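You operate a simulated robot arm through the tools that you are given. There is no shell and no other tool.

The job below is to be done with a simulated robot arm. You get a single attempt, and the scene is never put back.

## Task
Set the controls near the top of the long blue cabinet. At the end: the front dial of the valve block is turned to 5; the front button of the valve block is switched on; the middle dial of the valve block is turned to 2; the back dial of the valve block is turned to 5; whatever was shut is shut again. Leave all else as you found it, and nothing knocked over.

The check looks at the end state, three seconds after you hand in, the way a careful person would. Anything else that was tipped, shoved, dropped, spilled or broken makes it a failure.

## Robot
A 7-joint arm with a two-finger parallel gripper, fixed in place. Base frame: the origin is at the foot of the arm, x ahead of it, y to its left, z up; the work surface is at about z = 0. Lengths are in mm, angles in degrees, forces in N, time in s.
With the tool pointing down near the work surface it reaches from about 260 to 680 mm from the base axis. Its first joint turns from -166.0 to 166.0 degrees. Payload 2.5 kg.
The TCP is the grasp point between the finger pads, 30 mm short of the fingertips. In the tool frame z runs along the fingers and y along their closing line. The gripper opens to 94 mm. The fingers are 28 mm wide and 10 mm thick; the gripper's body (50 by 96 mm) begins 55 mm behind the TCP.
Orientation is that of the tool frame in the base frame, as a unit quaternion [x, y, z, w]. With the fingers straight down and closing along the base's y, the tool's x points along the base's -x, its y along +y and its z along -z.

## Interface
- The arm moves only by the tool drive_tool. Its argument "increments" is a list of rows, each a list of 7 numbers: the shift along the base's x, y, z in mm, then the turn, a rotation vector about the base's x, y, z in degrees, then the opening in per cent of the stroke, from 0 (shut) to 100 (fully open). In form: [[dx, dy, dz, rx, ry, rz, jaw], ...]. A call has 1 to 20 rows; each row shifts and turns the commanded pose from where the row before left it. Each row takes 0.2 s and may step no farther than 50 mm and 8.6 degrees from the row before; otherwise, or with a gripper value out of range, the whole call is refused. A pose out of reach is approached as far as the arm can. The call stops where the force on the tool passes 40 N (or 10 N more than at its start, if that is more) or the arm is blocked; 0.2 s more then pass. The fingers move at their own pace (about 72 mm/s each) and stop on an object; they squeeze with about 23 N. The grip force told is the motor's: it shows also when the fingers shut on nothing. Time passes only in rows, and 0.2 s behind the last, so rows that do not move let the fingers close. It gives the time, the measured TCP pose, the force on the tool (base axes), the opening and the grip force at its end, in the units of the frame above (readings bear some noise), with the torque about the TCP (base axes, N m) and any sound that the robot's microphone picked up.
- Cameras (640 x 400 px; columns grow to the right, rows downward): "scene" is fixed at [37.1, -652.1, 794.6]; the picture's right is [0.75, -0.67, 0.00], its down [-0.28, -0.31, -0.91] and it looks along [0.61, 0.68, -0.41] (base axes); focal length 340 px, centre (320, 200). "wrist" rides on the gripper at [76, 14, -102] in the tool frame; the picture's right is [-0.18, 0.98, 0.00], its down [-0.75, -0.14, -0.64] and it looks along [-0.63, -0.12, 0.77] (tool axes); focal length 243 px, centre (320, 200). There is no depth. A picture from a camera that has moved, and an enlarged one, comes with that camera's place and axes in the base frame and with its lens. The place of the scene camera against the robot may be out by one fixed shift of up to 18 mm in any direction.
- grab_frame(camera): a new picture of that camera. The clock stands still meanwhile.
- inspect(camera, box): a new picture of the part [left, top, right, bottom] of that camera's present view, enlarged. The clock stands still meanwhile.
- job_done(): hands the job in; it is judged then, once.

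Nothing tells you positions but the pictures and the camera data. Unless the task says otherwise, let go and move clear before handing in.

The tools are called after ">>>" by a JSON object that holds its "method" and its "body". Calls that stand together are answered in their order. drive_tool: Moves the arm, as the interface text tells. Its arguments: {"type":"object","properties":{"increments":{"type":"array"}},"required":["increments"]} The other tools are called the same way: grab_frame (camera) takes a picture; inspect (camera, box) takes an enlarged picture of a part of a camera's view; job_done () hands the job in.

At the start:

```text
time_s: 0.0
tcp_pos: [374.9, 19.7, 408.7]
orientation: [0.0, 1.0, 0.0, -0.001]
contact_force: [-1.1, 0.0, -0.4]
moment: [0.0, -0.01, 0.0]
width: 93.9
grip_force: 0.1
```

scene: 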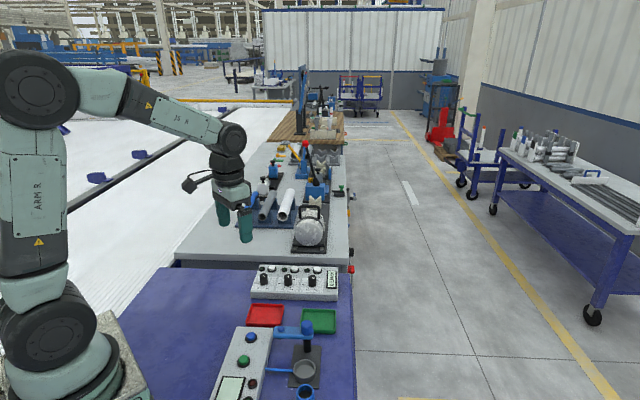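
wrist: 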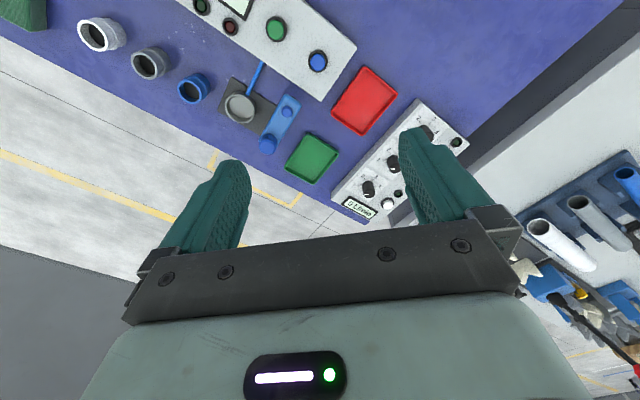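

I see a blue bench with a control box carrying dials, a second box with buttons, trays, and a press. I'll take enlarged pictures first to find the "valve block" and the long blue cabinet.

>>> {"method": "inspect", "body": {"camera": "scene", "box": [230, 250, 370, 337]}}

>>> {"method": "inspect", "body": {"camera": "scene", "box": [170, 310, 360, 400]}}

>>> {"method": "inspect", "body": {"camera": "scene", "box": [200, 100, 360, 260]}}

>>> {"method": "inspect", "body": {"camera": "wrist", "box": [300, 80, 480, 230]}}

```text
4.57 times, centred on (300, 294) of scene
camera zoom: at [37.1, -652.1, 794.6], right [0.75, -0.67, 0.0], down [-0.28, -0.31, -0.91], along [0.61, 0.68, -0.41], focal length 1554 px, centre (411, -227)
```

zoom: 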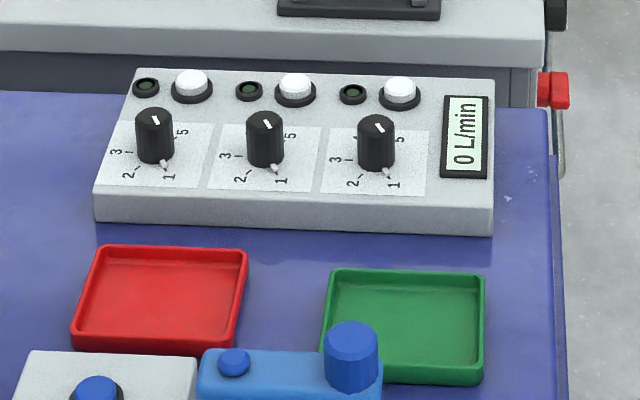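

```text
3.37 times, centred on (265, 355) of scene
camera zoom: at [37.1, -652.1, 794.6], right [0.75, -0.67, 0.0], down [-0.28, -0.31, -0.91], along [0.61, 0.68, -0.41], focal length 1145 px, centre (505, -322)
```

zoom: 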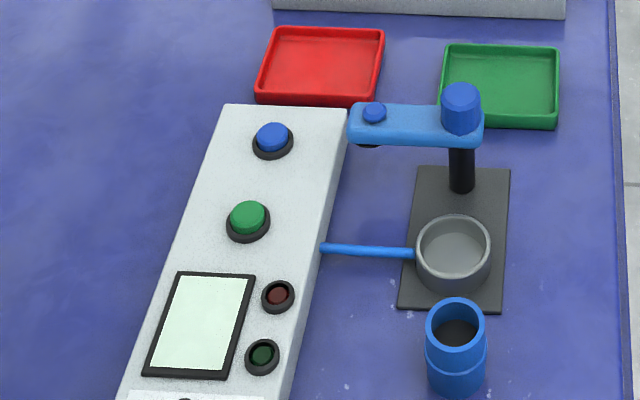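

```text
2.50 times, centred on (280, 180) of scene
camera zoom: at [37.1, -652.1, 794.6], right [0.75, -0.67, 0.0], down [-0.28, -0.31, -0.91], along [0.61, 0.68, -0.41], focal length 850 px, centre (420, 250)
```

zoom: 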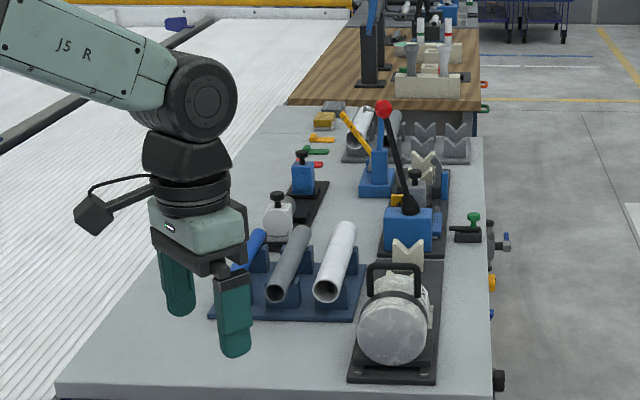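

```text
2.67 times, centred on (390, 155) of wrist
camera zoom: at [297.6, 33.3, 510.2], right [0.18, 0.98, 0.0], down [0.75, -0.14, 0.64], along [0.63, -0.12, -0.77], focal length 647 px, centre (133, 320)
```

zoom: 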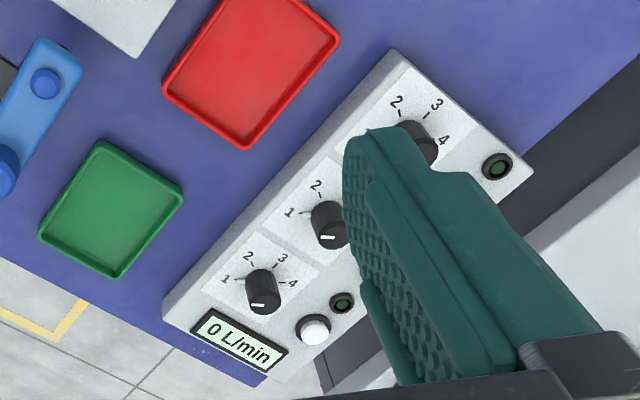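

The box with the "0 L/min" display, three dials and three white buttons looks like the valve block. It sits diagonally, about (530,190) to (654,73). I'll move the wrist camera for a clearer view.

>>> {"method": "drive_tool", "body": {"increments": [[0, 30, 0, 0, 0, 0, 100], [20, 40, 0, 0, 0, 0, 100], [20, 30, 0, 0, 0, 0, 100], [0, 0, 0, 0, 0, 0, 100]]}}

>>> {"method": "grab_frame", "body": {"camera": "wrist"}}

>>> {"method": "grab_frame", "body": {"camera": "scene"}}

```text
time_s: 1.0
tcp_pos: [416.0, 119.4, 408.2]
orientation: [0.0, 1.0, -0.001, 0.0]
contact_force: [0.5, -0.1, 0.5]
moment: [-0.02, -0.03, 0.03]
width: 94.2
grip_force: 0.1
```

```text
taken
camera wrist: at [339.3, 134.3, 510.3], right [0.18, 0.98, 0.0], down [0.75, -0.14, 0.64], along [0.63, -0.12, -0.77], focal length 243 px, centre (320, 200)
```

wrist: 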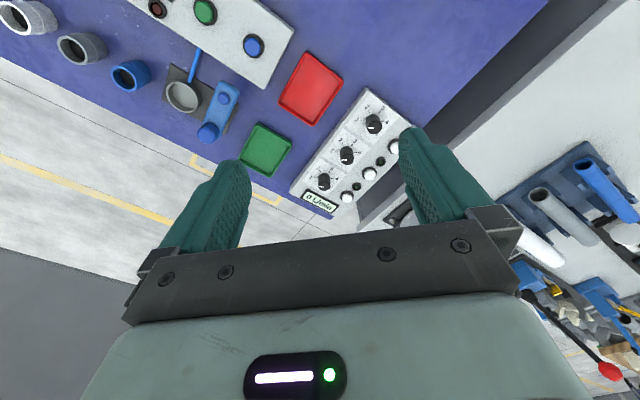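

```text
taken
```

scene: 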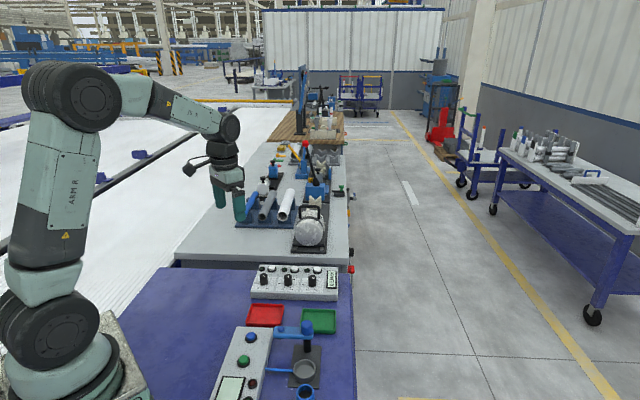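

>>> {"method": "inspect", "body": {"camera": "wrist", "box": [280, 80, 420, 220]}}

>>> {"method": "inspect", "body": {"camera": "wrist", "box": [0, 0, 300, 180]}}

```text
2.86 times, centred on (350, 150) of wrist
camera zoom: at [339.3, 134.3, 510.3], right [0.18, 0.98, 0.0], down [0.75, -0.14, 0.64], along [0.63, -0.12, -0.77], focal length 693 px, centre (234, 343)
```

zoom: 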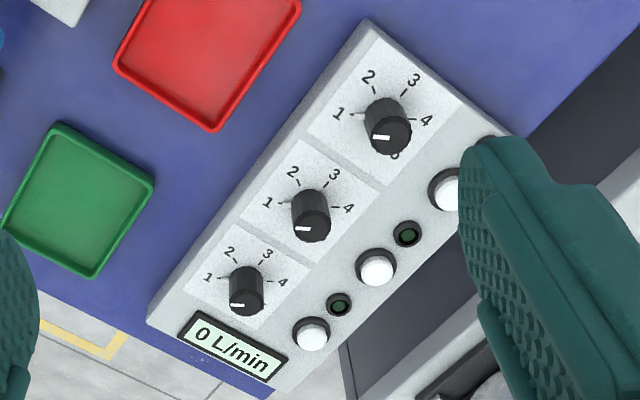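

```text
2.13 times, centred on (150, 90) of wrist
camera zoom: at [339.3, 134.3, 510.3], right [0.18, 0.98, 0.0], down [0.75, -0.14, 0.64], along [0.63, -0.12, -0.77], focal length 518 px, centre (683, 435)
```

zoom: 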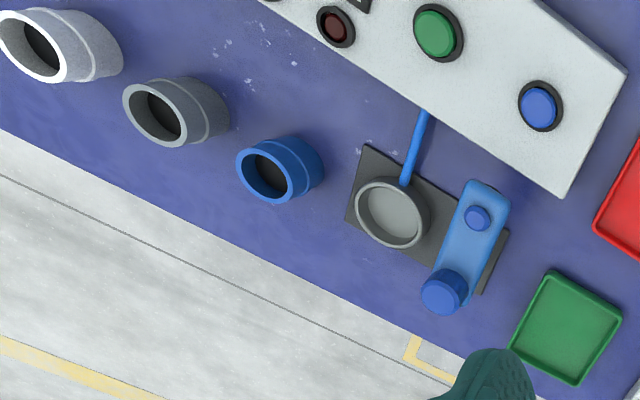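

The valve block's dials sit at about (546,200), (604,141) and (661,82). I'll look over the rest of the blue cabinet for other panels, doors or covers before I choose.

>>> {"method": "drive_tool", "body": {"increments": [[-20, -50, 0, 0, 0, 0, 100], [-20, -45, 0, 0, 0, 0, 100], [-20, -45, 0, 0, 0, 0, 100], [-20, -45, 0, 0, 0, 0, 100], [-20, -45, 0, 0, 0, 0, 100], [0, -45, 0, 0, 0, 0, 100], [0, -45, 0, 0, 0, 0, 100], [0, 0, 0, 0, 0, 0, 100]]}}

>>> {"method": "grab_frame", "body": {"camera": "wrist"}}

>>> {"method": "grab_frame", "body": {"camera": "scene"}}

```text
refused: row 1 steps farther than a row can; nothing moved
```

```text
taken
camera wrist: at [339.3, 134.3, 510.3], right [0.18, 0.98, 0.0], down [0.75, -0.14, 0.64], along [0.63, -0.12, -0.77], focal length 243 px, centre (320, 200)
```

wrist: 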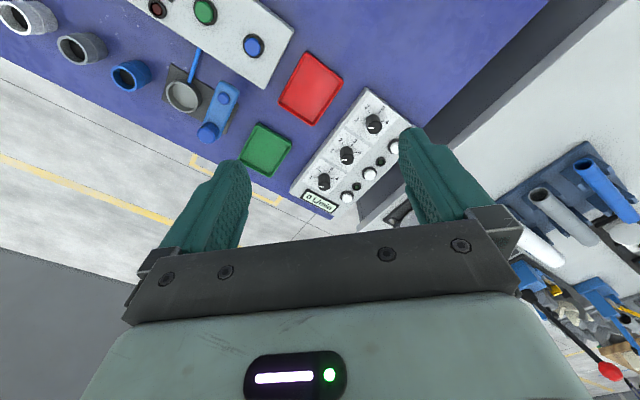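

```text
taken
```

scene: 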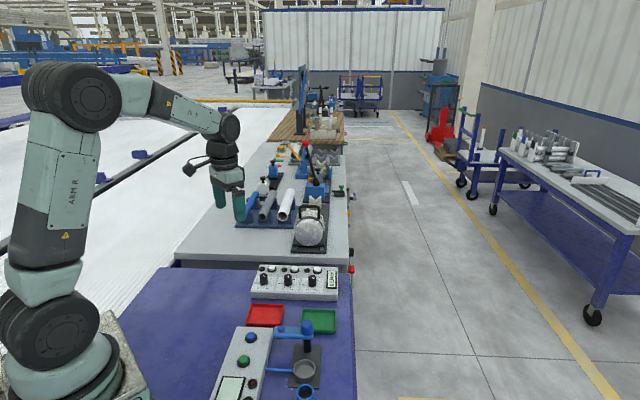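

The first row of that move was 4 mm too long, so nothing moved. I'll repeat the survey toward -y with shorter steps.

>>> {"method": "drive_tool", "body": {"increments": [[-20, -42, 0, 0, 0, 0, 100], [-20, -42, 0, 0, 0, 0, 100], [-20, -42, 0, 0, 0, 0, 100], [-20, -42, 0, 0, 0, 0, 100], [-20, -42, 0, 0, 0, 0, 100], [0, -45, 0, 0, 0, 0, 100], [0, -45, 0, 0, 0, 0, 100], [0, 0, 0, 0, 0, 0, 100]]}}

>>> {"method": "grab_frame", "body": {"camera": "wrist"}}

>>> {"method": "grab_frame", "body": {"camera": "scene"}}

```text
time_s: 2.8
tcp_pos: [315.2, -180.7, 408.8]
orientation: [-0.001, 1.0, 0.0, 0.0]
contact_force: [0.0, 0.2, 0.1]
moment: [0.01, 0.01, 0.01]
width: 93.8
grip_force: 0.1
```

```text
taken
camera wrist: at [238.3, -167.1, 510.7], right [0.18, 0.98, 0.0], down [0.75, -0.14, 0.64], along [0.63, -0.12, -0.77], focal length 243 px, centre (320, 200)
```

wrist: 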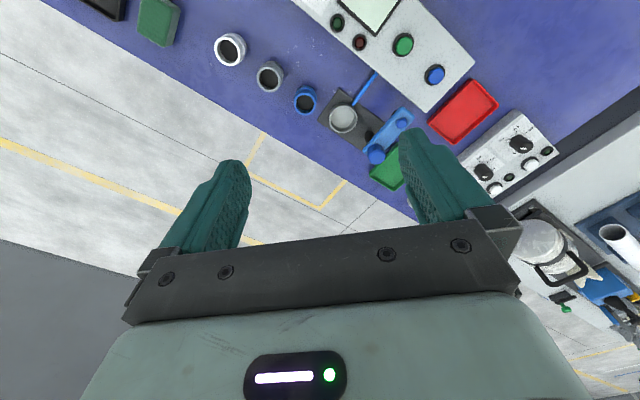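

```text
taken
```

scene: 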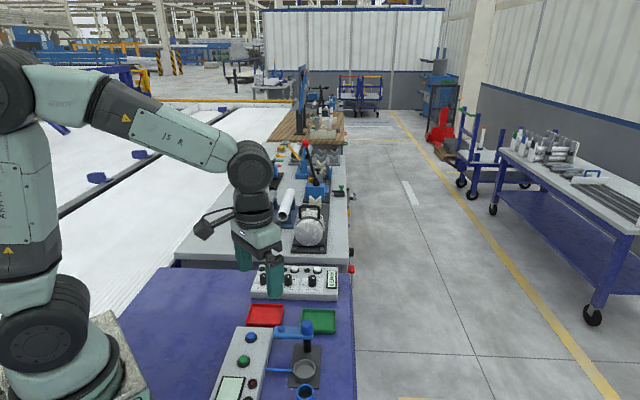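

The cabinet runs on toward -x/-y. I'll swing the tool around to look that way.

>>> {"method": "drive_tool", "body": {"increments": [[0, 0, 0, 0, 0, -8, 100], [0, 0, 0, 0, 0, -8, 100], [0, 0, 0, 0, 0, -8, 100], [0, 0, 0, 0, 0, -8, 100], [0, 0, 0, 0, 0, -8, 100], [0, 0, 0, 0, 0, -8, 100], [0, 0, 0, 0, 0, -8, 100], [0, 0, 0, 0, 0, -8, 100], [0, 0, 0, 0, 0, -8, 100], [0, 0, 0, 0, 0, -8, 100], [0, 0, 0, 0, 0, 0, 100]]}}

>>> {"method": "grab_frame", "body": {"camera": "wrist"}}

```text
time_s: 5.2
tcp_pos: [314.4, -180.1, 408.7]
orientation: [0.644, 0.765, 0.0, 0.001]
contact_force: [0.8, -0.2, 1.6]
moment: [0.03, 0.01, -0.01]
width: 93.8
grip_force: 0.1
```

```text
taken
camera wrist: at [314.8, -103.7, 510.2], right [1.0, -0.01, 0.0], down [-0.01, -0.77, 0.64], along [-0.01, -0.64, -0.77], focal length 243 px, centre (320, 200)
```

wrist: 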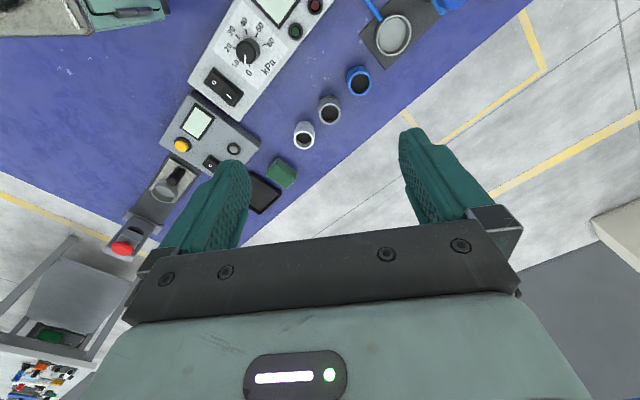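

>>> {"method": "inspect", "body": {"camera": "wrist", "box": [80, 0, 400, 200]}}

>>> {"method": "inspect", "body": {"camera": "scene", "box": [60, 280, 380, 400]}}

```text
2.00 times, centred on (240, 100) of wrist
camera zoom: at [314.8, -103.7, 510.2], right [1.0, -0.01, 0.0], down [-0.01, -0.77, 0.64], along [-0.01, -0.64, -0.77], focal length 485 px, centre (480, 400)
```

zoom: 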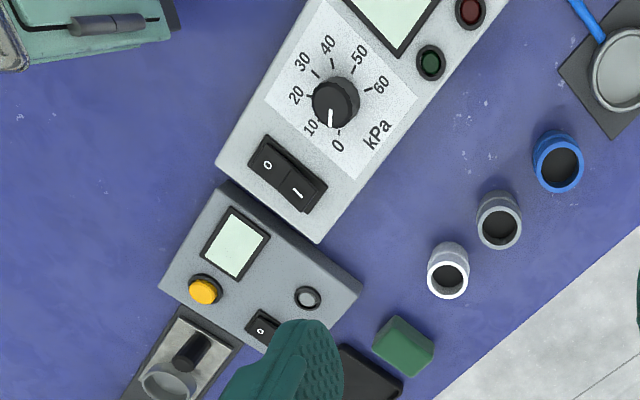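

```text
2.00 times, centred on (220, 340) of scene
camera zoom: at [37.1, -652.1, 794.6], right [0.75, -0.67, 0.0], down [-0.28, -0.31, -0.91], along [0.61, 0.68, -0.41], focal length 680 px, centre (520, -80)
```

zoom: 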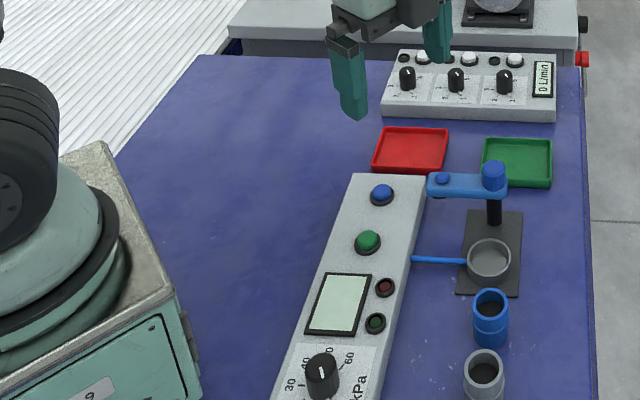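

The only panel with three dials and three buttons is the L/min block. Every legend faces the aisle (+x,-y), so the "front" dial should be the one nearest the aisle, by the display. I'll return and look at it closely.

>>> {"method": "drive_tool", "body": {"increments": [[10, 29, 0, 0, 0, 8, 100], [10, 29, 0, 0, 0, 8, 100], [10, 29, 0, 0, 0, 8, 100], [10, 29, -10, 0, 0, 8, 100], [10, 29, -10, 0, 0, 8, 100], [10, 29, -10, 0, 0, 8, 100], [10, 29, -20, 0, 0, 8, 100], [10, 29, -20, 0, 0, 8, 100], [10, 29, -20, 0, 0, 8, 100], [10, 29, -20, 0, 0, 8, 100], [0, 0, 0, 0, 0, 0, 100]]}}

>>> {"method": "grab_frame", "body": {"camera": "wrist"}}

>>> {"method": "inspect", "body": {"camera": "wrist", "box": [240, 60, 420, 240]}}

```text
time_s: 7.6
tcp_pos: [413.9, 109.0, 297.8]
orientation: [-0.001, 1.0, 0.001, 0.0]
contact_force: [0.8, 0.4, 0.6]
moment: [0.02, -0.03, 0.0]
width: 94.2
grip_force: 0.0
```

```text
taken
camera wrist: at [337.6, 123.8, 399.2], right [0.18, 0.98, 0.0], down [0.75, -0.14, 0.64], along [0.63, -0.12, -0.77], focal length 243 px, centre (320, 200)
```

wrist: 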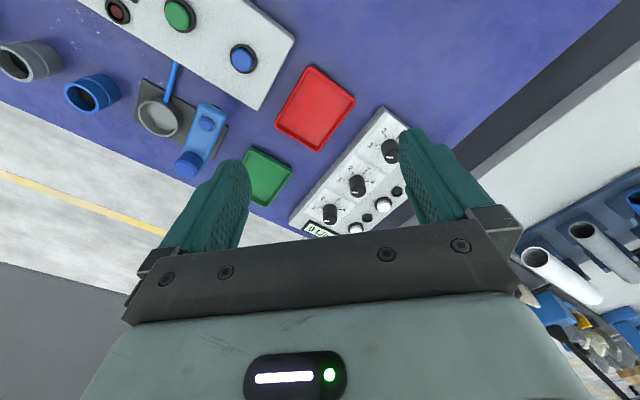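

```text
2.22 times, centred on (330, 150) of wrist
camera zoom: at [337.6, 123.8, 399.2], right [0.18, 0.98, 0.0], down [0.75, -0.14, 0.64], along [0.63, -0.12, -0.77], focal length 539 px, centre (298, 311)
```

zoom: 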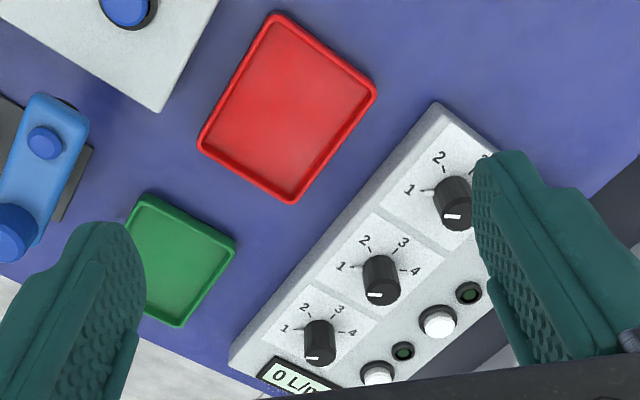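

By triangulation the middle knob's top is at about (620,140,45). I'll hover above it for a closer look at pointer and labels.

>>> {"method": "drive_tool", "body": {"increments": [[40, 6, -20, 0, 0, 0, 100], [40, 6, -20, 0, 0, 0, 100], [40, 6, -25, 0, 0, 0, 100], [40, 6, -25, 0, 0, 0, 100], [40, 6, -25, 0, 0, 0, 100], [0, 0, -25, 0, 0, 0, 100], [0, 0, 0, 0, 0, 0, 100]]}}

>>> {"method": "grab_frame", "body": {"camera": "wrist"}}

>>> {"method": "inspect", "body": {"camera": "wrist", "box": [220, 60, 420, 230]}}

>>> {"method": "grab_frame", "body": {"camera": "scene"}}

```text
time_s: 9.2
tcp_pos: [614.8, 138.4, 157.8]
orientation: [0.0, 1.0, 0.0, 0.0]
contact_force: [-0.2, 0.0, 0.0]
moment: [0.02, 0.02, -0.03]
width: 94.0
grip_force: 0.0
```

```text
taken
camera wrist: at [537.2, 153.4, 260.0], right [0.18, 0.98, 0.0], down [0.75, -0.14, 0.64], along [0.63, -0.12, -0.77], focal length 243 px, centre (320, 200)
```

wrist: 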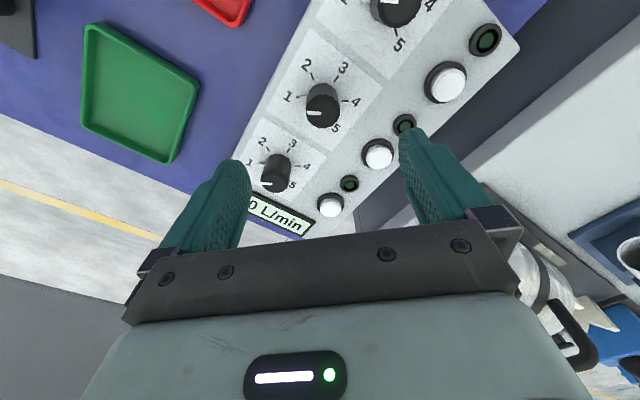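

```text
2.35 times, centred on (320, 145) of wrist
camera zoom: at [537.2, 153.4, 260.0], right [0.18, 0.98, 0.0], down [0.75, -0.14, 0.64], along [0.63, -0.12, -0.77], focal length 571 px, centre (320, 329)
```

zoom: 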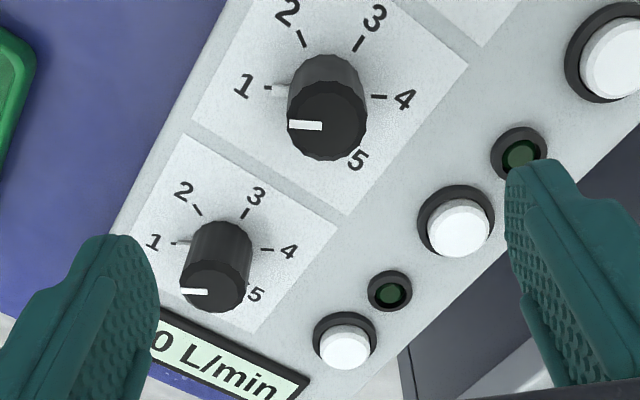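

```text
taken
```

scene: 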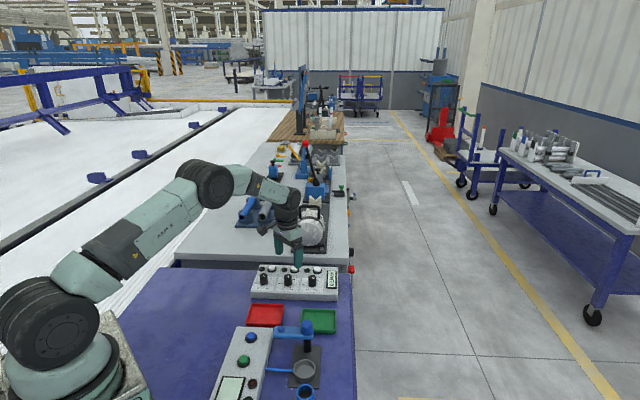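

All three pointers are at 1, and the scale steps about -60° per number (clockwise). I place the knobs at front (671,81), middle (610,141) and back (550,200), with tops at z≈57. I'll hover low over the middle knob to refine its centre.

>>> {"method": "drive_tool", "body": {"increments": [[-2, 1, -12, 0, 0, 8, 60], [-2, 1, -12, 0, 0, 8, 60], [0, 0, -12, 0, 0, 8, 60], [0, 0, -12, 0, 0, 8, 60], [0, 0, 0, 0, 0, 0, 60], [0, 0, 0, 0, 0, 0, 60]]}}

>>> {"method": "grab_frame", "body": {"camera": "wrist"}}

>>> {"method": "inspect", "body": {"camera": "wrist", "box": [220, 90, 420, 230]}}

>>> {"method": "inspect", "body": {"camera": "scene", "box": [230, 200, 370, 310]}}

```text
time_s: 10.6
tcp_pos: [610.2, 141.9, 110.6]
orientation: [-0.276, 0.961, 0.0, 0.0]
contact_force: [0.7, -0.9, -0.6]
moment: [-0.02, 0.01, -0.02]
width: 56.3
grip_force: 0.0
```

```text
taken
camera wrist: at [537.6, 112.4, 212.5], right [-0.37, 0.93, 0.0], down [0.71, 0.28, 0.64], along [0.6, 0.23, -0.77], focal length 243 px, centre (320, 200)
```

wrist: 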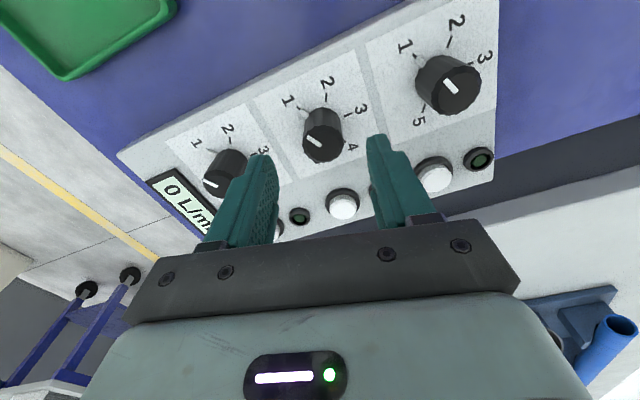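

```text
2.86 times, centred on (320, 160) of wrist
camera zoom: at [537.6, 112.4, 212.5], right [-0.37, 0.93, 0.0], down [0.71, 0.28, 0.64], along [0.6, 0.23, -0.77], focal length 693 px, centre (320, 314)
```

zoom: 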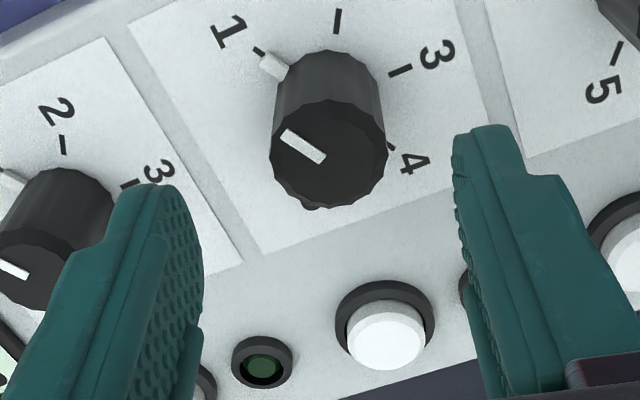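

```text
3.64 times, centred on (300, 255) of scene
camera zoom: at [37.1, -652.1, 794.6], right [0.75, -0.67, 0.0], down [-0.28, -0.31, -0.91], along [0.61, 0.68, -0.41], focal length 1236 px, centre (393, 0)
```

zoom: 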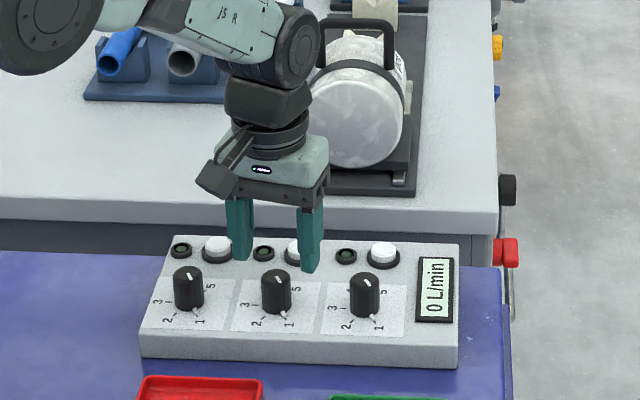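

The middle knob is centred within about 2 mm and the panel face is at z≈29. I'll descend so the fingertips reach z≈38, then close on the knob.

>>> {"method": "drive_tool", "body": {"increments": [[0, 2.2, -20, 0, 0, 0, 60], [0, 0, -15, 0, 0, 0, 60], [0, 0, -7, 0, 0, 0, 60], [0, 0, 0, 0, 0, 0, 25], [0, 0, 0, 0, 0, 0, 20], [0, 0, 0, 0, 0, 0, 20], [0, 0, 0, 0, 0, 0, 20]]}}

>>> {"method": "inspect", "body": {"camera": "wrist", "box": [220, 90, 420, 230]}}

```text
time_s: 12.2
tcp_pos: [609.5, 142.7, 69.2]
orientation: [-0.276, 0.961, 0.0, 0.0]
contact_force: [7.0, -1.4, -4.2]
moment: [-0.08, 0.15, -0.04]
width: 27.4
grip_force: 45.2
```

```text
2.86 times, centred on (320, 160) of wrist
camera zoom: at [537.3, 114.7, 170.5], right [-0.36, 0.93, 0.0], down [0.71, 0.28, 0.64], along [0.6, 0.23, -0.77], focal length 693 px, centre (320, 314)
```

zoom: 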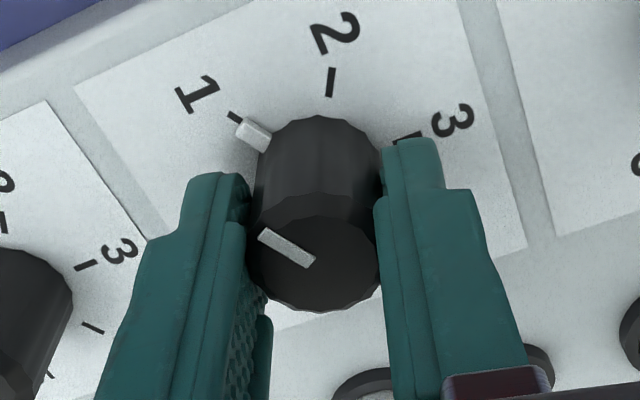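

The knob is gripped at 27 mm wide. I'll turn it -60° toward 2.

>>> {"method": "drive_tool", "body": {"increments": [[0, 0, 0, 0, 0, -8, 20], [0, 0, 0, 0, 0, -8, 20], [0, 0, 0, 0, 0, -8, 20], [0, 0, 0, 0, 0, -8, 20], [0, 0, 0, 0, 0, -8, 20], [0, 0, 0, 0, 0, -8, 20], [0, 0, 0, 0, 0, -8, 20], [0, 0, 0, 0, 0, -4, 20], [0, 0, 0, 0, 0, 0, 20]]}}

>>> {"method": "inspect", "body": {"camera": "wrist", "box": [220, 90, 420, 230]}}

```text
time_s: 14.2
tcp_pos: [610.3, 141.7, 68.3]
orientation: [0.242, 0.97, -0.001, 0.0]
contact_force: [-19.8, -18.4, 23.3]
moment: [-0.01, -0.07, -0.02]
width: 27.5
grip_force: 45.4
```

```text
2.86 times, centred on (320, 160) of wrist
camera zoom: at [549.3, 190.7, 170.6], right [0.63, 0.78, 0.0], down [0.6, -0.48, 0.64], along [0.5, -0.4, -0.77], focal length 693 px, centre (320, 314)
```

zoom: 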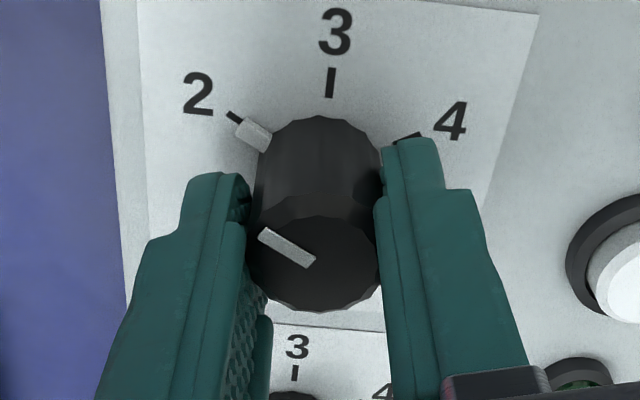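

The pointer is exactly at 2 and the step is 60°. I'll release and lift straight up to check.

>>> {"method": "drive_tool", "body": {"increments": [[0, 0, 0, 0, 0, 0, 60], [0, 0, 0, 0, 0, 0, 60], [0, 0, 20, 0, 0, 0, 60], [0, 0, 25, 0, 0, 0, 60], [0, 0, 0, 0, 0, 0, 60]]}}

>>> {"method": "grab_frame", "body": {"camera": "wrist"}}

>>> {"method": "inspect", "body": {"camera": "wrist", "box": [220, 90, 420, 230]}}

```text
time_s: 15.4
tcp_pos: [611.1, 143.8, 113.5]
orientation: [0.242, 0.97, 0.0, 0.0]
contact_force: [0.3, -0.2, 0.5]
moment: [-0.01, -0.02, -0.01]
width: 56.4
grip_force: 0.0
```

```text
taken
camera wrist: at [549.8, 191.6, 215.5], right [0.62, 0.78, 0.0], down [0.6, -0.48, 0.64], along [0.5, -0.4, -0.77], focal length 243 px, centre (320, 200)
```

wrist: 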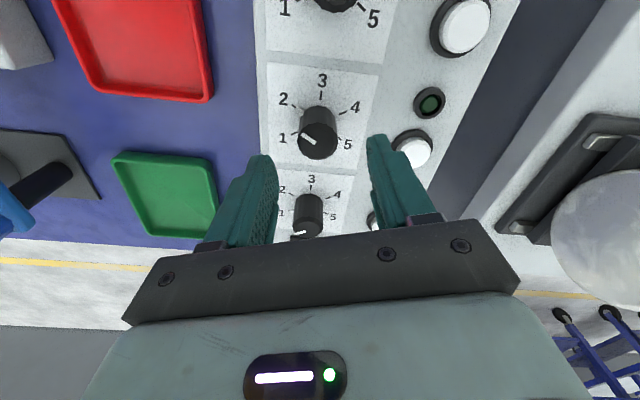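

```text
2.86 times, centred on (320, 160) of wrist
camera zoom: at [549.8, 191.6, 215.5], right [0.62, 0.78, 0.0], down [0.6, -0.48, 0.64], along [0.5, -0.4, -0.77], focal length 693 px, centre (320, 314)
```

zoom: 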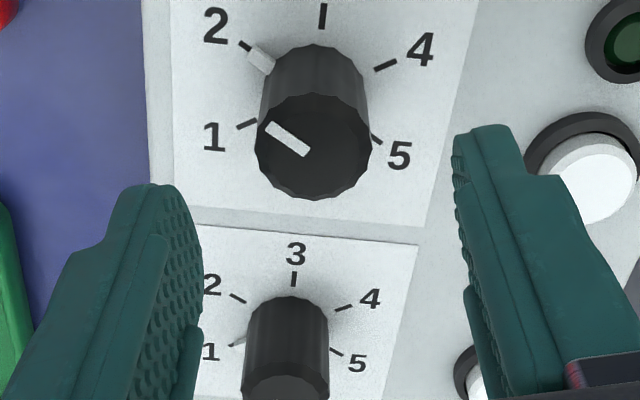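

The middle dial is at 2. Next is the back dial near (549,203): I'll swing the yaw to +60° on the way and hover over it.

>>> {"method": "drive_tool", "body": {"increments": [[0, 0, 10, 0, 0, 8, 60], [-6.2, 5.9, 0, 0, 0, 8, 60], [-6.2, 5.9, 0, 0, 0, 8, 60], [-6.2, 5.9, 0, 0, 0, 8, 60], [-6.2, 5.9, 0, 0, 0, 8, 60], [-6.2, 5.9, 0, 0, 0, 8, 60], [-6.2, 5.9, 0, 0, 0, 8, 60], [-6.2, 5.9, 0, 0, 0, 8, 60], [-6.2, 5.9, 0, 0, 0, 8, 60], [-6.2, 5.9, 0, 0, 0, 8, 60], [-6.2, 5.9, -10, 0, 0, 8, 60], [0, 0, 0, 0, 0, 0, 60]]}}

>>> {"method": "grab_frame", "body": {"camera": "wrist"}}

>>> {"method": "inspect", "body": {"camera": "wrist", "box": [220, 90, 420, 230]}}

```text
time_s: 18.0
tcp_pos: [547.9, 202.8, 113.2]
orientation: [-0.501, 0.865, 0.0, -0.001]
contact_force: [-0.3, 0.0, -0.1]
moment: [0.02, 0.02, 0.04]
width: 56.5
grip_force: 0.2
```

```text
taken
camera wrist: at [496.9, 143.7, 215.0], right [-0.76, 0.65, 0.0], down [0.5, 0.58, 0.64], along [0.42, 0.49, -0.77], focal length 243 px, centre (320, 200)
```

wrist: 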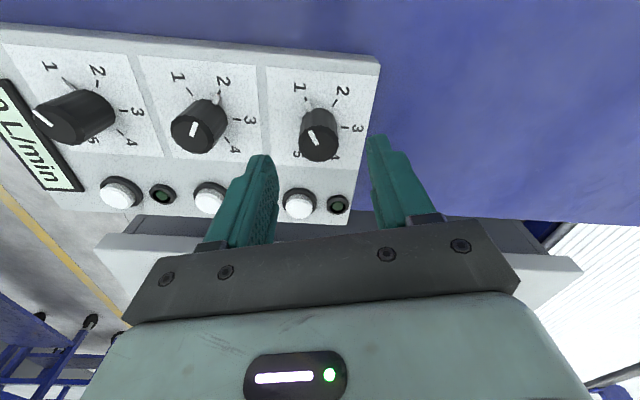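

```text
2.86 times, centred on (320, 160) of wrist
camera zoom: at [496.9, 143.7, 215.0], right [-0.76, 0.65, 0.0], down [0.5, 0.58, 0.64], along [0.42, 0.49, -0.77], focal length 693 px, centre (320, 314)
```

zoom: 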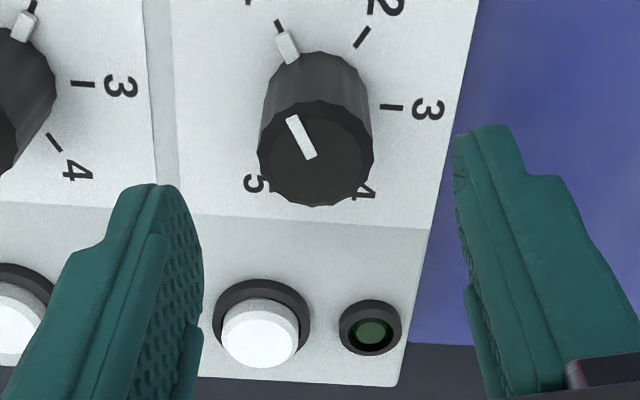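

The back knob is centred within about 1 mm. I'll descend, grip and turn -120° as the first half.

>>> {"method": "drive_tool", "body": {"increments": [[1.1, -0.3, -20, 0, 0, 0, 60], [0, 0, -17, 0, 0, 0, 60], [0, 0, -7, 0, 0, 0, 60], [0, 0, 0, 0, 0, 0, 25], [0, 0, 0, 0, 0, 0, 20], [0, 0, 0, 0, 0, 0, 20], [0, 0, 0, 0, 0, 0, 20]]}}

>>> {"method": "drive_tool", "body": {"increments": [[0, 0, 0, 0, 0, -8, 20], [0, 0, 0, 0, 0, -8, 20], [0, 0, 0, 0, 0, -8, 20], [0, 0, 0, 0, 0, -8, 20], [0, 0, 0, 0, 0, -8, 20], [0, 0, 0, 0, 0, -8, 20], [0, 0, 0, 0, 0, -8, 20], [0, 0, 0, 0, 0, -8, 20], [0, 0, 0, 0, 0, -8, 20], [0, 0, 0, 0, 0, -8, 20], [0, 0, 0, 0, 0, -8, 20], [0, 0, 0, 0, 0, -8, 20], [0, 0, 0, 0, 0, -8, 20], [0, 0, 0, 0, 0, -8, 20], [0, 0, 0, 0, 0, -8, 20], [0, 0, 0, 0, 0, 0, 20]]}}

>>> {"method": "inspect", "body": {"camera": "wrist", "box": [220, 90, 420, 230]}}

```text
time_s: 19.6
tcp_pos: [549.9, 202.9, 67.8]
orientation: [-0.5, 0.866, 0.001, 0.001]
contact_force: [-0.1, 3.3, 0.1]
moment: [-0.41, 0.19, -0.05]
width: 27.7
grip_force: 45.1
```

```text
time_s: 23.0
tcp_pos: [549.5, 202.6, 69.8]
orientation: [0.5, 0.866, -0.001, -0.001]
contact_force: [5.7, 17.7, -21.7]
moment: [0.85, 0.28, -0.05]
width: 27.6
grip_force: 45.0
```

```text
2.86 times, centred on (320, 160) of wrist
camera zoom: at [523.0, 275.6, 171.0], right [0.94, 0.33, 0.0], down [0.25, -0.72, 0.64], along [0.21, -0.61, -0.77], focal length 693 px, centre (320, 314)
```

zoom: 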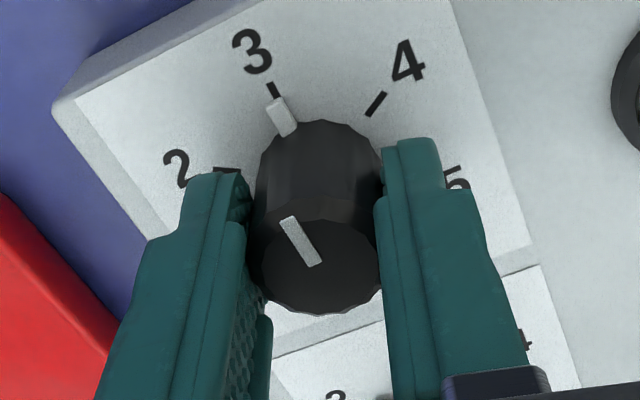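

The back dial has reached 3. I'll release, lift, rotate back +120° and re-grip.

>>> {"method": "drive_tool", "body": {"increments": [[0, 0, 0, 0, 0, 0, 60], [0, 0, 0, 0, 0, 0, 60], [0, 0, 20, 0, 0, 0, 60], [0, 0, 24, 0, 0, 0, 60], [0, 0, 0, 0, 0, 8, 60], [0, 0, 0, 0, 0, 8, 60], [0, 0, 0, 0, 0, 8, 60], [0, 0, 0, 0, 0, 8, 60], [0, 0, 0, 0, 0, 8, 60], [0, 0, 0, 0, 0, 8, 60], [0, 0, 0, 0, 0, 8, 60], [0, 0, 0, 0, 0, 8, 60], [0, 0, 0, 0, 0, 8, 60], [0, 0, 0, 0, 0, 8, 60], [0, 0, 0, 0, 0, 8, 60], [0, 0, 0, 0, 0, 8, 60], [0, 0, 0, 0, 0, 8, 60], [0, 0, 0, 0, 0, 8, 60], [0, 0, 0, 0, 0, 8, 60], [0, 0, 0, 0, 0, 0, 60]]}}

>>> {"method": "inspect", "body": {"camera": "wrist", "box": [220, 90, 420, 230]}}

```text
time_s: 27.2
tcp_pos: [549.8, 202.4, 112.9]
orientation: [-0.501, 0.866, 0.001, 0.0]
contact_force: [-0.2, -0.6, -0.6]
moment: [0.0, -0.03, 0.02]
width: 56.4
grip_force: 0.1
```

```text
2.86 times, centred on (320, 160) of wrist
camera zoom: at [498.6, 142.9, 215.1], right [-0.76, 0.65, 0.0], down [0.5, 0.58, 0.64], along [0.42, 0.49, -0.77], focal length 693 px, centre (320, 314)
```

zoom: 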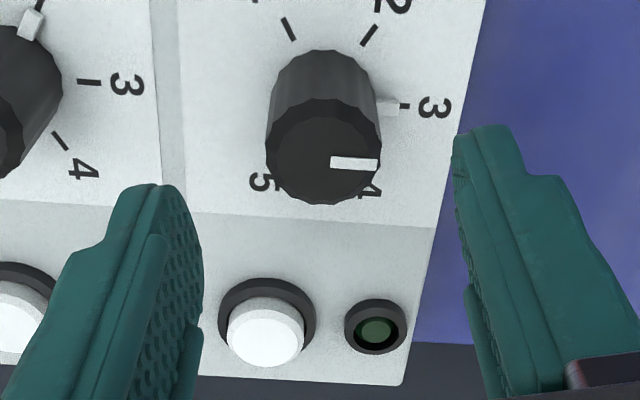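

The back dial is confirmed at 3. The nib on the knob's foot now points toward one finger, so I'll turn 32° more to keep the fingers off it, then grip and turn another -120°.

>>> {"method": "drive_tool", "body": {"increments": [[0, 0, 0, 0, 0, 8, 60], [0, 0, 0, 0, 0, 8, 60], [0, 0, 0, 0, 0, 8, 60], [0, 0, 0, 0, 0, 8, 60], [0, 0, -20, 0, 0, 0, 60], [0, 0, -17, 0, 0, 0, 60], [0, 0, -7, 0, 0, 0, 60], [0, 0, 0, 0, 0, 0, 25], [0, 0, 0, 0, 0, 0, 20], [0, 0, 0, 0, 0, 0, 20], [0, 0, 0, 0, 0, 0, 20]]}}

>>> {"method": "inspect", "body": {"camera": "wrist", "box": [220, 90, 420, 230]}}

```text
time_s: 29.6
tcp_pos: [549.7, 202.4, 69.4]
orientation: [0.72, -0.694, -0.001, 0.001]
contact_force: [-3.5, -1.3, -1.1]
moment: [-0.46, -0.22, 0.06]
width: 27.7
grip_force: 44.9
```

```text
2.86 times, centred on (320, 160) of wrist
camera zoom: at [537.1, 125.5, 171.4], right [-0.99, 0.15, 0.0], down [0.12, 0.76, 0.64], along [0.1, 0.63, -0.77], focal length 693 px, centre (320, 314)
```

zoom: 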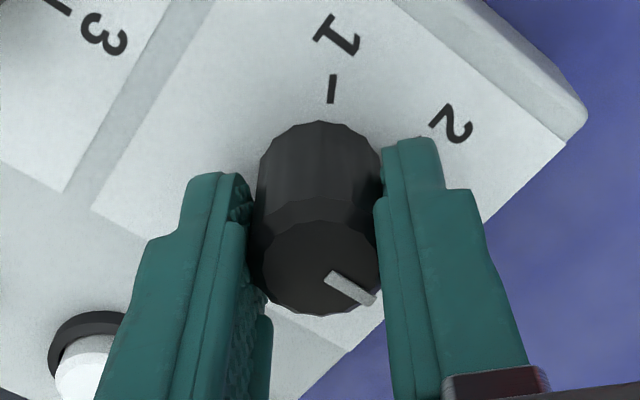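

>>> {"method": "drive_tool", "body": {"increments": [[0, 0, 0, 0, 0, -8, 20], [0, 0, 0, 0, 0, -8, 20], [0, 0, 0, 0, 0, -8, 20], [0, 0, 0, 0, 0, -8, 20], [0, 0, 0, 0, 0, -8, 20], [0, 0, 0, 0, 0, -8, 20], [0, 0, 0, 0, 0, -8, 20], [0, 0, 0, 0, 0, -8, 20], [0, 0, 0, 0, 0, -8, 20], [0, 0, 0, 0, 0, -8, 20], [0, 0, 0, 0, 0, -8, 20], [0, 0, 0, 0, 0, -8, 20], [0, 0, 0, 0, 0, -8, 20], [0, 0, 0, 0, 0, -8, 20], [0, 0, 0, 0, 0, -8, 20], [0, 0, 0, 0, 0, 0, 20]]}}

>>> {"method": "inspect", "body": {"camera": "wrist", "box": [220, 90, 420, 230]}}

```text
time_s: 33.0
tcp_pos: [548.7, 202.1, 69.7]
orientation: [0.242, 0.97, 0.0, 0.0]
contact_force: [-20.1, 4.9, 14.1]
moment: [-0.19, 0.51, 0.27]
width: 27.5
grip_force: 44.8
```

```text
2.86 times, centred on (320, 160) of wrist
camera zoom: at [488.2, 250.8, 171.3], right [0.63, 0.78, 0.0], down [0.6, -0.48, 0.64], along [0.5, -0.4, -0.77], focal length 693 px, centre (320, 314)
```

zoom: 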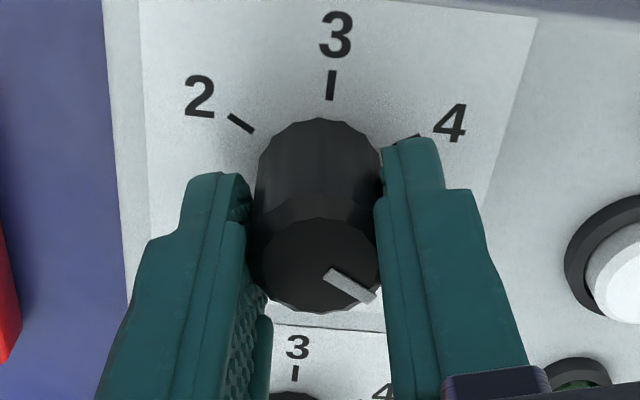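

The back dial turned with the grip and should be at 5. I'll release, lift and check, then move over the front knob near (668.5,84).

>>> {"method": "drive_tool", "body": {"increments": [[0, 0, 0, 0, 0, 0, 60], [0, 0, 0, 0, 0, 0, 60], [0, 0, 20, 0, 0, 0, 60], [0, 0, 24, 0, 0, 0, 60], [0, 0, 0, 0, 0, 0, 60]]}}

>>> {"method": "inspect", "body": {"camera": "wrist", "box": [220, 90, 420, 230]}}

>>> {"method": "drive_tool", "body": {"increments": [[10, -10, 10, 0, 0, 8, 60], [11, -11, 0, 0, 0, 8, 60], [11, -11, 0, 0, 0, 8, 60], [11, -11, 0, 0, 0, 8, 60], [11, -11, 0, 0, 0, 8, 60], [11, -11, 0, 0, 0, 8, 60], [11, -11, 0, 0, 0, 8, 60], [11, -11, 0, 0, 0, 8, 60], [11, -11, 0, 0, 0, 8, 60], [11, -11, 0, 0, 0, 8, 60], [10, -9, -10, 0, 0, 8, 60], [0, 0, 0, 0, 0, 0, 60]]}}

>>> {"method": "grab_frame", "body": {"camera": "wrist"}}

>>> {"method": "inspect", "body": {"camera": "wrist", "box": [220, 90, 420, 230]}}

```text
time_s: 34.2
tcp_pos: [550.4, 203.0, 111.6]
orientation: [0.242, 0.97, 0.0, -0.001]
contact_force: [-0.1, 0.3, 0.8]
moment: [-0.04, 0.0, 0.0]
width: 56.6
grip_force: 0.1
```

```text
2.86 times, centred on (320, 160) of wrist
camera zoom: at [487.8, 250.3, 214.7], right [0.62, 0.78, 0.0], down [0.6, -0.48, 0.64], along [0.5, -0.4, -0.77], focal length 693 px, centre (320, 314)
```

zoom: 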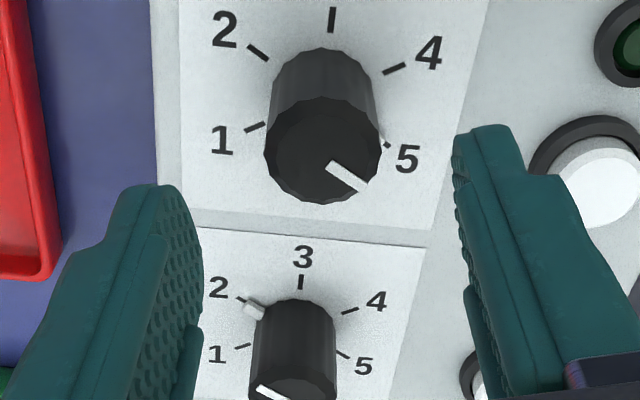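

```text
time_s: 36.8
tcp_pos: [669.2, 84.3, 113.1]
orientation: [-0.501, 0.865, 0.0, 0.0]
contact_force: [-0.8, -0.1, -0.7]
moment: [0.0, 0.0, 0.0]
width: 56.4
grip_force: 0.0
```

```text
taken
camera wrist: at [617.7, 24.7, 215.3], right [-0.76, 0.65, 0.0], down [0.5, 0.58, 0.64], along [0.42, 0.49, -0.77], focal length 243 px, centre (320, 200)
```

wrist: 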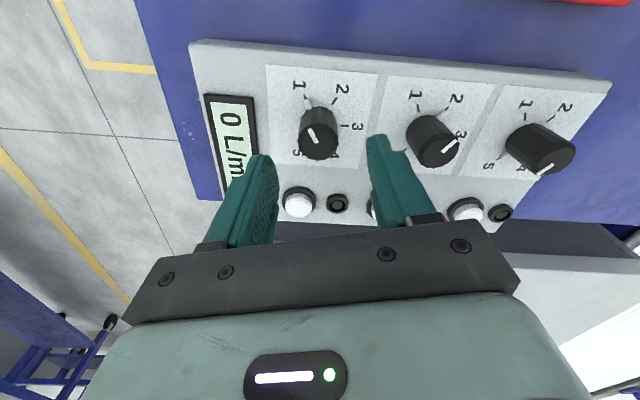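

```text
2.86 times, centred on (320, 160) of wrist
camera zoom: at [617.7, 24.7, 215.3], right [-0.76, 0.65, 0.0], down [0.5, 0.58, 0.64], along [0.42, 0.49, -0.77], focal length 693 px, centre (320, 314)
```

zoom: 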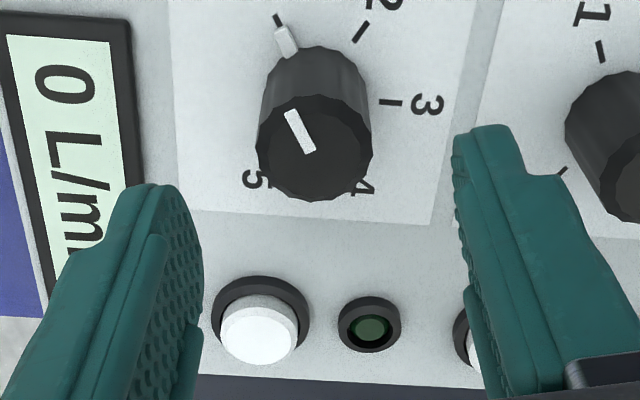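

The back dial reads 5. The tool is over the front knob and centred within about 1 mm. I'll descend, grip and turn -120°.

>>> {"method": "drive_tool", "body": {"increments": [[0.6, -0.4, -20, 0, 0, 0, 60], [0, 0, -17, 0, 0, 0, 60], [0, 0, -7, 0, 0, 0, 60], [0, 0, 0, 0, 0, 0, 25], [0, 0, 0, 0, 0, 0, 20], [0, 0, 0, 0, 0, 0, 20], [0, 0, 0, 0, 0, 0, 20]]}}

>>> {"method": "drive_tool", "body": {"increments": [[0, 0, 0, 0, 0, -8, 20], [0, 0, 0, 0, 0, -8, 20], [0, 0, 0, 0, 0, -8, 20], [0, 0, 0, 0, 0, -8, 20], [0, 0, 0, 0, 0, -8, 20], [0, 0, 0, 0, 0, -8, 20], [0, 0, 0, 0, 0, -8, 20], [0, 0, 0, 0, 0, -8, 20], [0, 0, 0, 0, 0, -8, 20], [0, 0, 0, 0, 0, -8, 20], [0, 0, 0, 0, 0, -8, 20], [0, 0, 0, 0, 0, -8, 20], [0, 0, 0, 0, 0, -8, 20], [0, 0, 0, 0, 0, -8, 20], [0, 0, 0, 0, 0, -8, 20], [0, 0, 0, 0, 0, 0, 20]]}}

>>> {"method": "inspect", "body": {"camera": "wrist", "box": [220, 90, 420, 230]}}

```text
time_s: 38.4
tcp_pos: [669.9, 84.2, 69.3]
orientation: [-0.5, 0.866, -0.001, 0.002]
contact_force: [16.3, -1.4, -8.4]
moment: [0.22, -0.05, 0.0]
width: 27.4
grip_force: 45.0
```

```text
time_s: 41.8
tcp_pos: [669.5, 82.4, 69.8]
orientation: [0.502, 0.865, 0.0, 0.001]
contact_force: [16.0, -22.7, -3.3]
moment: [0.23, -0.18, -0.05]
width: 27.4
grip_force: 45.7
```

```text
2.86 times, centred on (320, 160) of wrist
camera zoom: at [643.4, 155.4, 171.2], right [0.94, 0.33, 0.0], down [0.25, -0.72, 0.64], along [0.21, -0.61, -0.77], focal length 693 px, centre (320, 314)
```

zoom: 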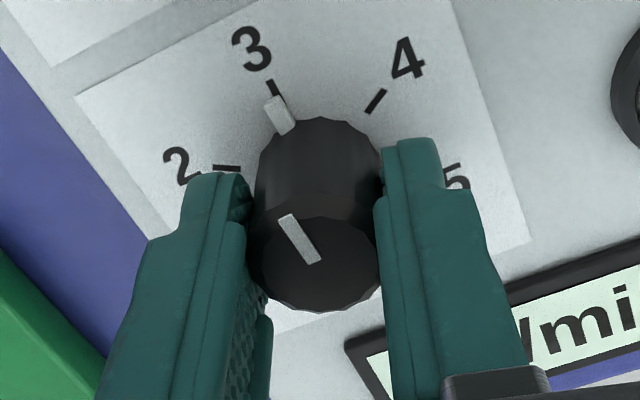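

The front dial is at 3. I'll release, lift, rotate back +152° to yaw +92 and grip again.

>>> {"method": "drive_tool", "body": {"increments": [[0, 0, 0, 0, 0, 0, 60], [0, 0, 0, 0, 0, 0, 60], [0, 0, 20, 0, 0, 0, 60], [0, 0, 24, 0, 0, 0, 60], [0, 0, 0, 0, 0, 8, 60], [0, 0, 0, 0, 0, 8, 60], [0, 0, 0, 0, 0, 8, 60], [0, 0, 0, 0, 0, 8, 60], [0, 0, 0, 0, 0, 8, 60], [0, 0, 0, 0, 0, 8, 60], [0, 0, 0, 0, 0, 8, 60], [0, 0, 0, 0, 0, 8, 60], [0, 0, 0, 0, 0, 8, 60], [0, 0, 0, 0, 0, 8, 60], [0, 0, 0, 0, 0, 8, 60], [0, 0, 0, 0, 0, 8, 60], [0, 0, 0, 0, 0, 8, 60], [0, 0, 0, 0, 0, 8, 60], [0, 0, 0, 0, 0, 8, 60]]}}

>>> {"method": "drive_tool", "body": {"increments": [[0, 0, 0, 0, 0, 8, 60], [0, 0, 0, 0, 0, 8, 60], [0, 0, 0, 0, 0, 8, 60], [0, 0, 0, 0, 0, 8, 60], [0, 0, 0, 0, 0, 0, 60]]}}

>>> {"method": "grab_frame", "body": {"camera": "wrist"}}

>>> {"method": "inspect", "body": {"camera": "wrist", "box": [220, 90, 420, 230]}}

```text
time_s: 45.8
tcp_pos: [668.3, 83.2, 112.7]
orientation: [-0.501, 0.865, 0.0, 0.0]
contact_force: [-0.4, 0.7, 0.0]
moment: [-0.02, -0.03, -0.04]
width: 56.5
grip_force: 0.0
```

```text
time_s: 47.0
tcp_pos: [669.3, 82.6, 112.2]
orientation: [0.72, -0.694, 0.0, 0.0]
contact_force: [0.6, 0.2, -0.1]
moment: [0.0, -0.01, 0.0]
width: 56.1
grip_force: 0.0
```

```text
taken
camera wrist: at [656.9, 6.7, 215.4], right [-0.99, 0.15, 0.0], down [0.11, 0.76, 0.64], along [0.1, 0.64, -0.77], focal length 243 px, centre (320, 200)
```

wrist: 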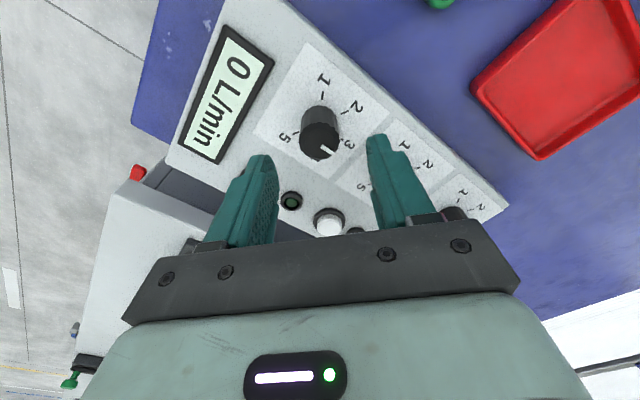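

```text
2.86 times, centred on (320, 160) of wrist
camera zoom: at [656.9, 6.7, 215.4], right [-0.99, 0.15, 0.0], down [0.11, 0.76, 0.64], along [0.1, 0.64, -0.77], focal length 693 px, centre (320, 314)
```

zoom: 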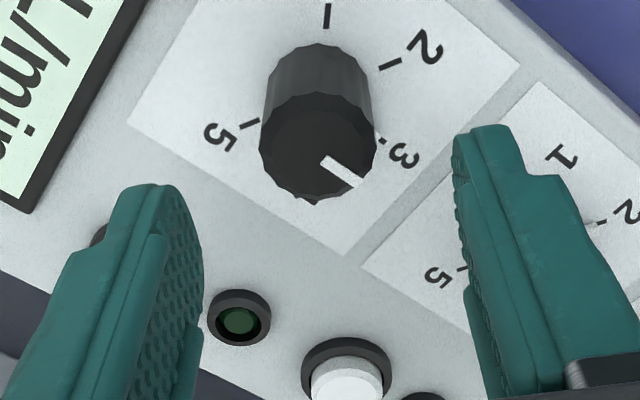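

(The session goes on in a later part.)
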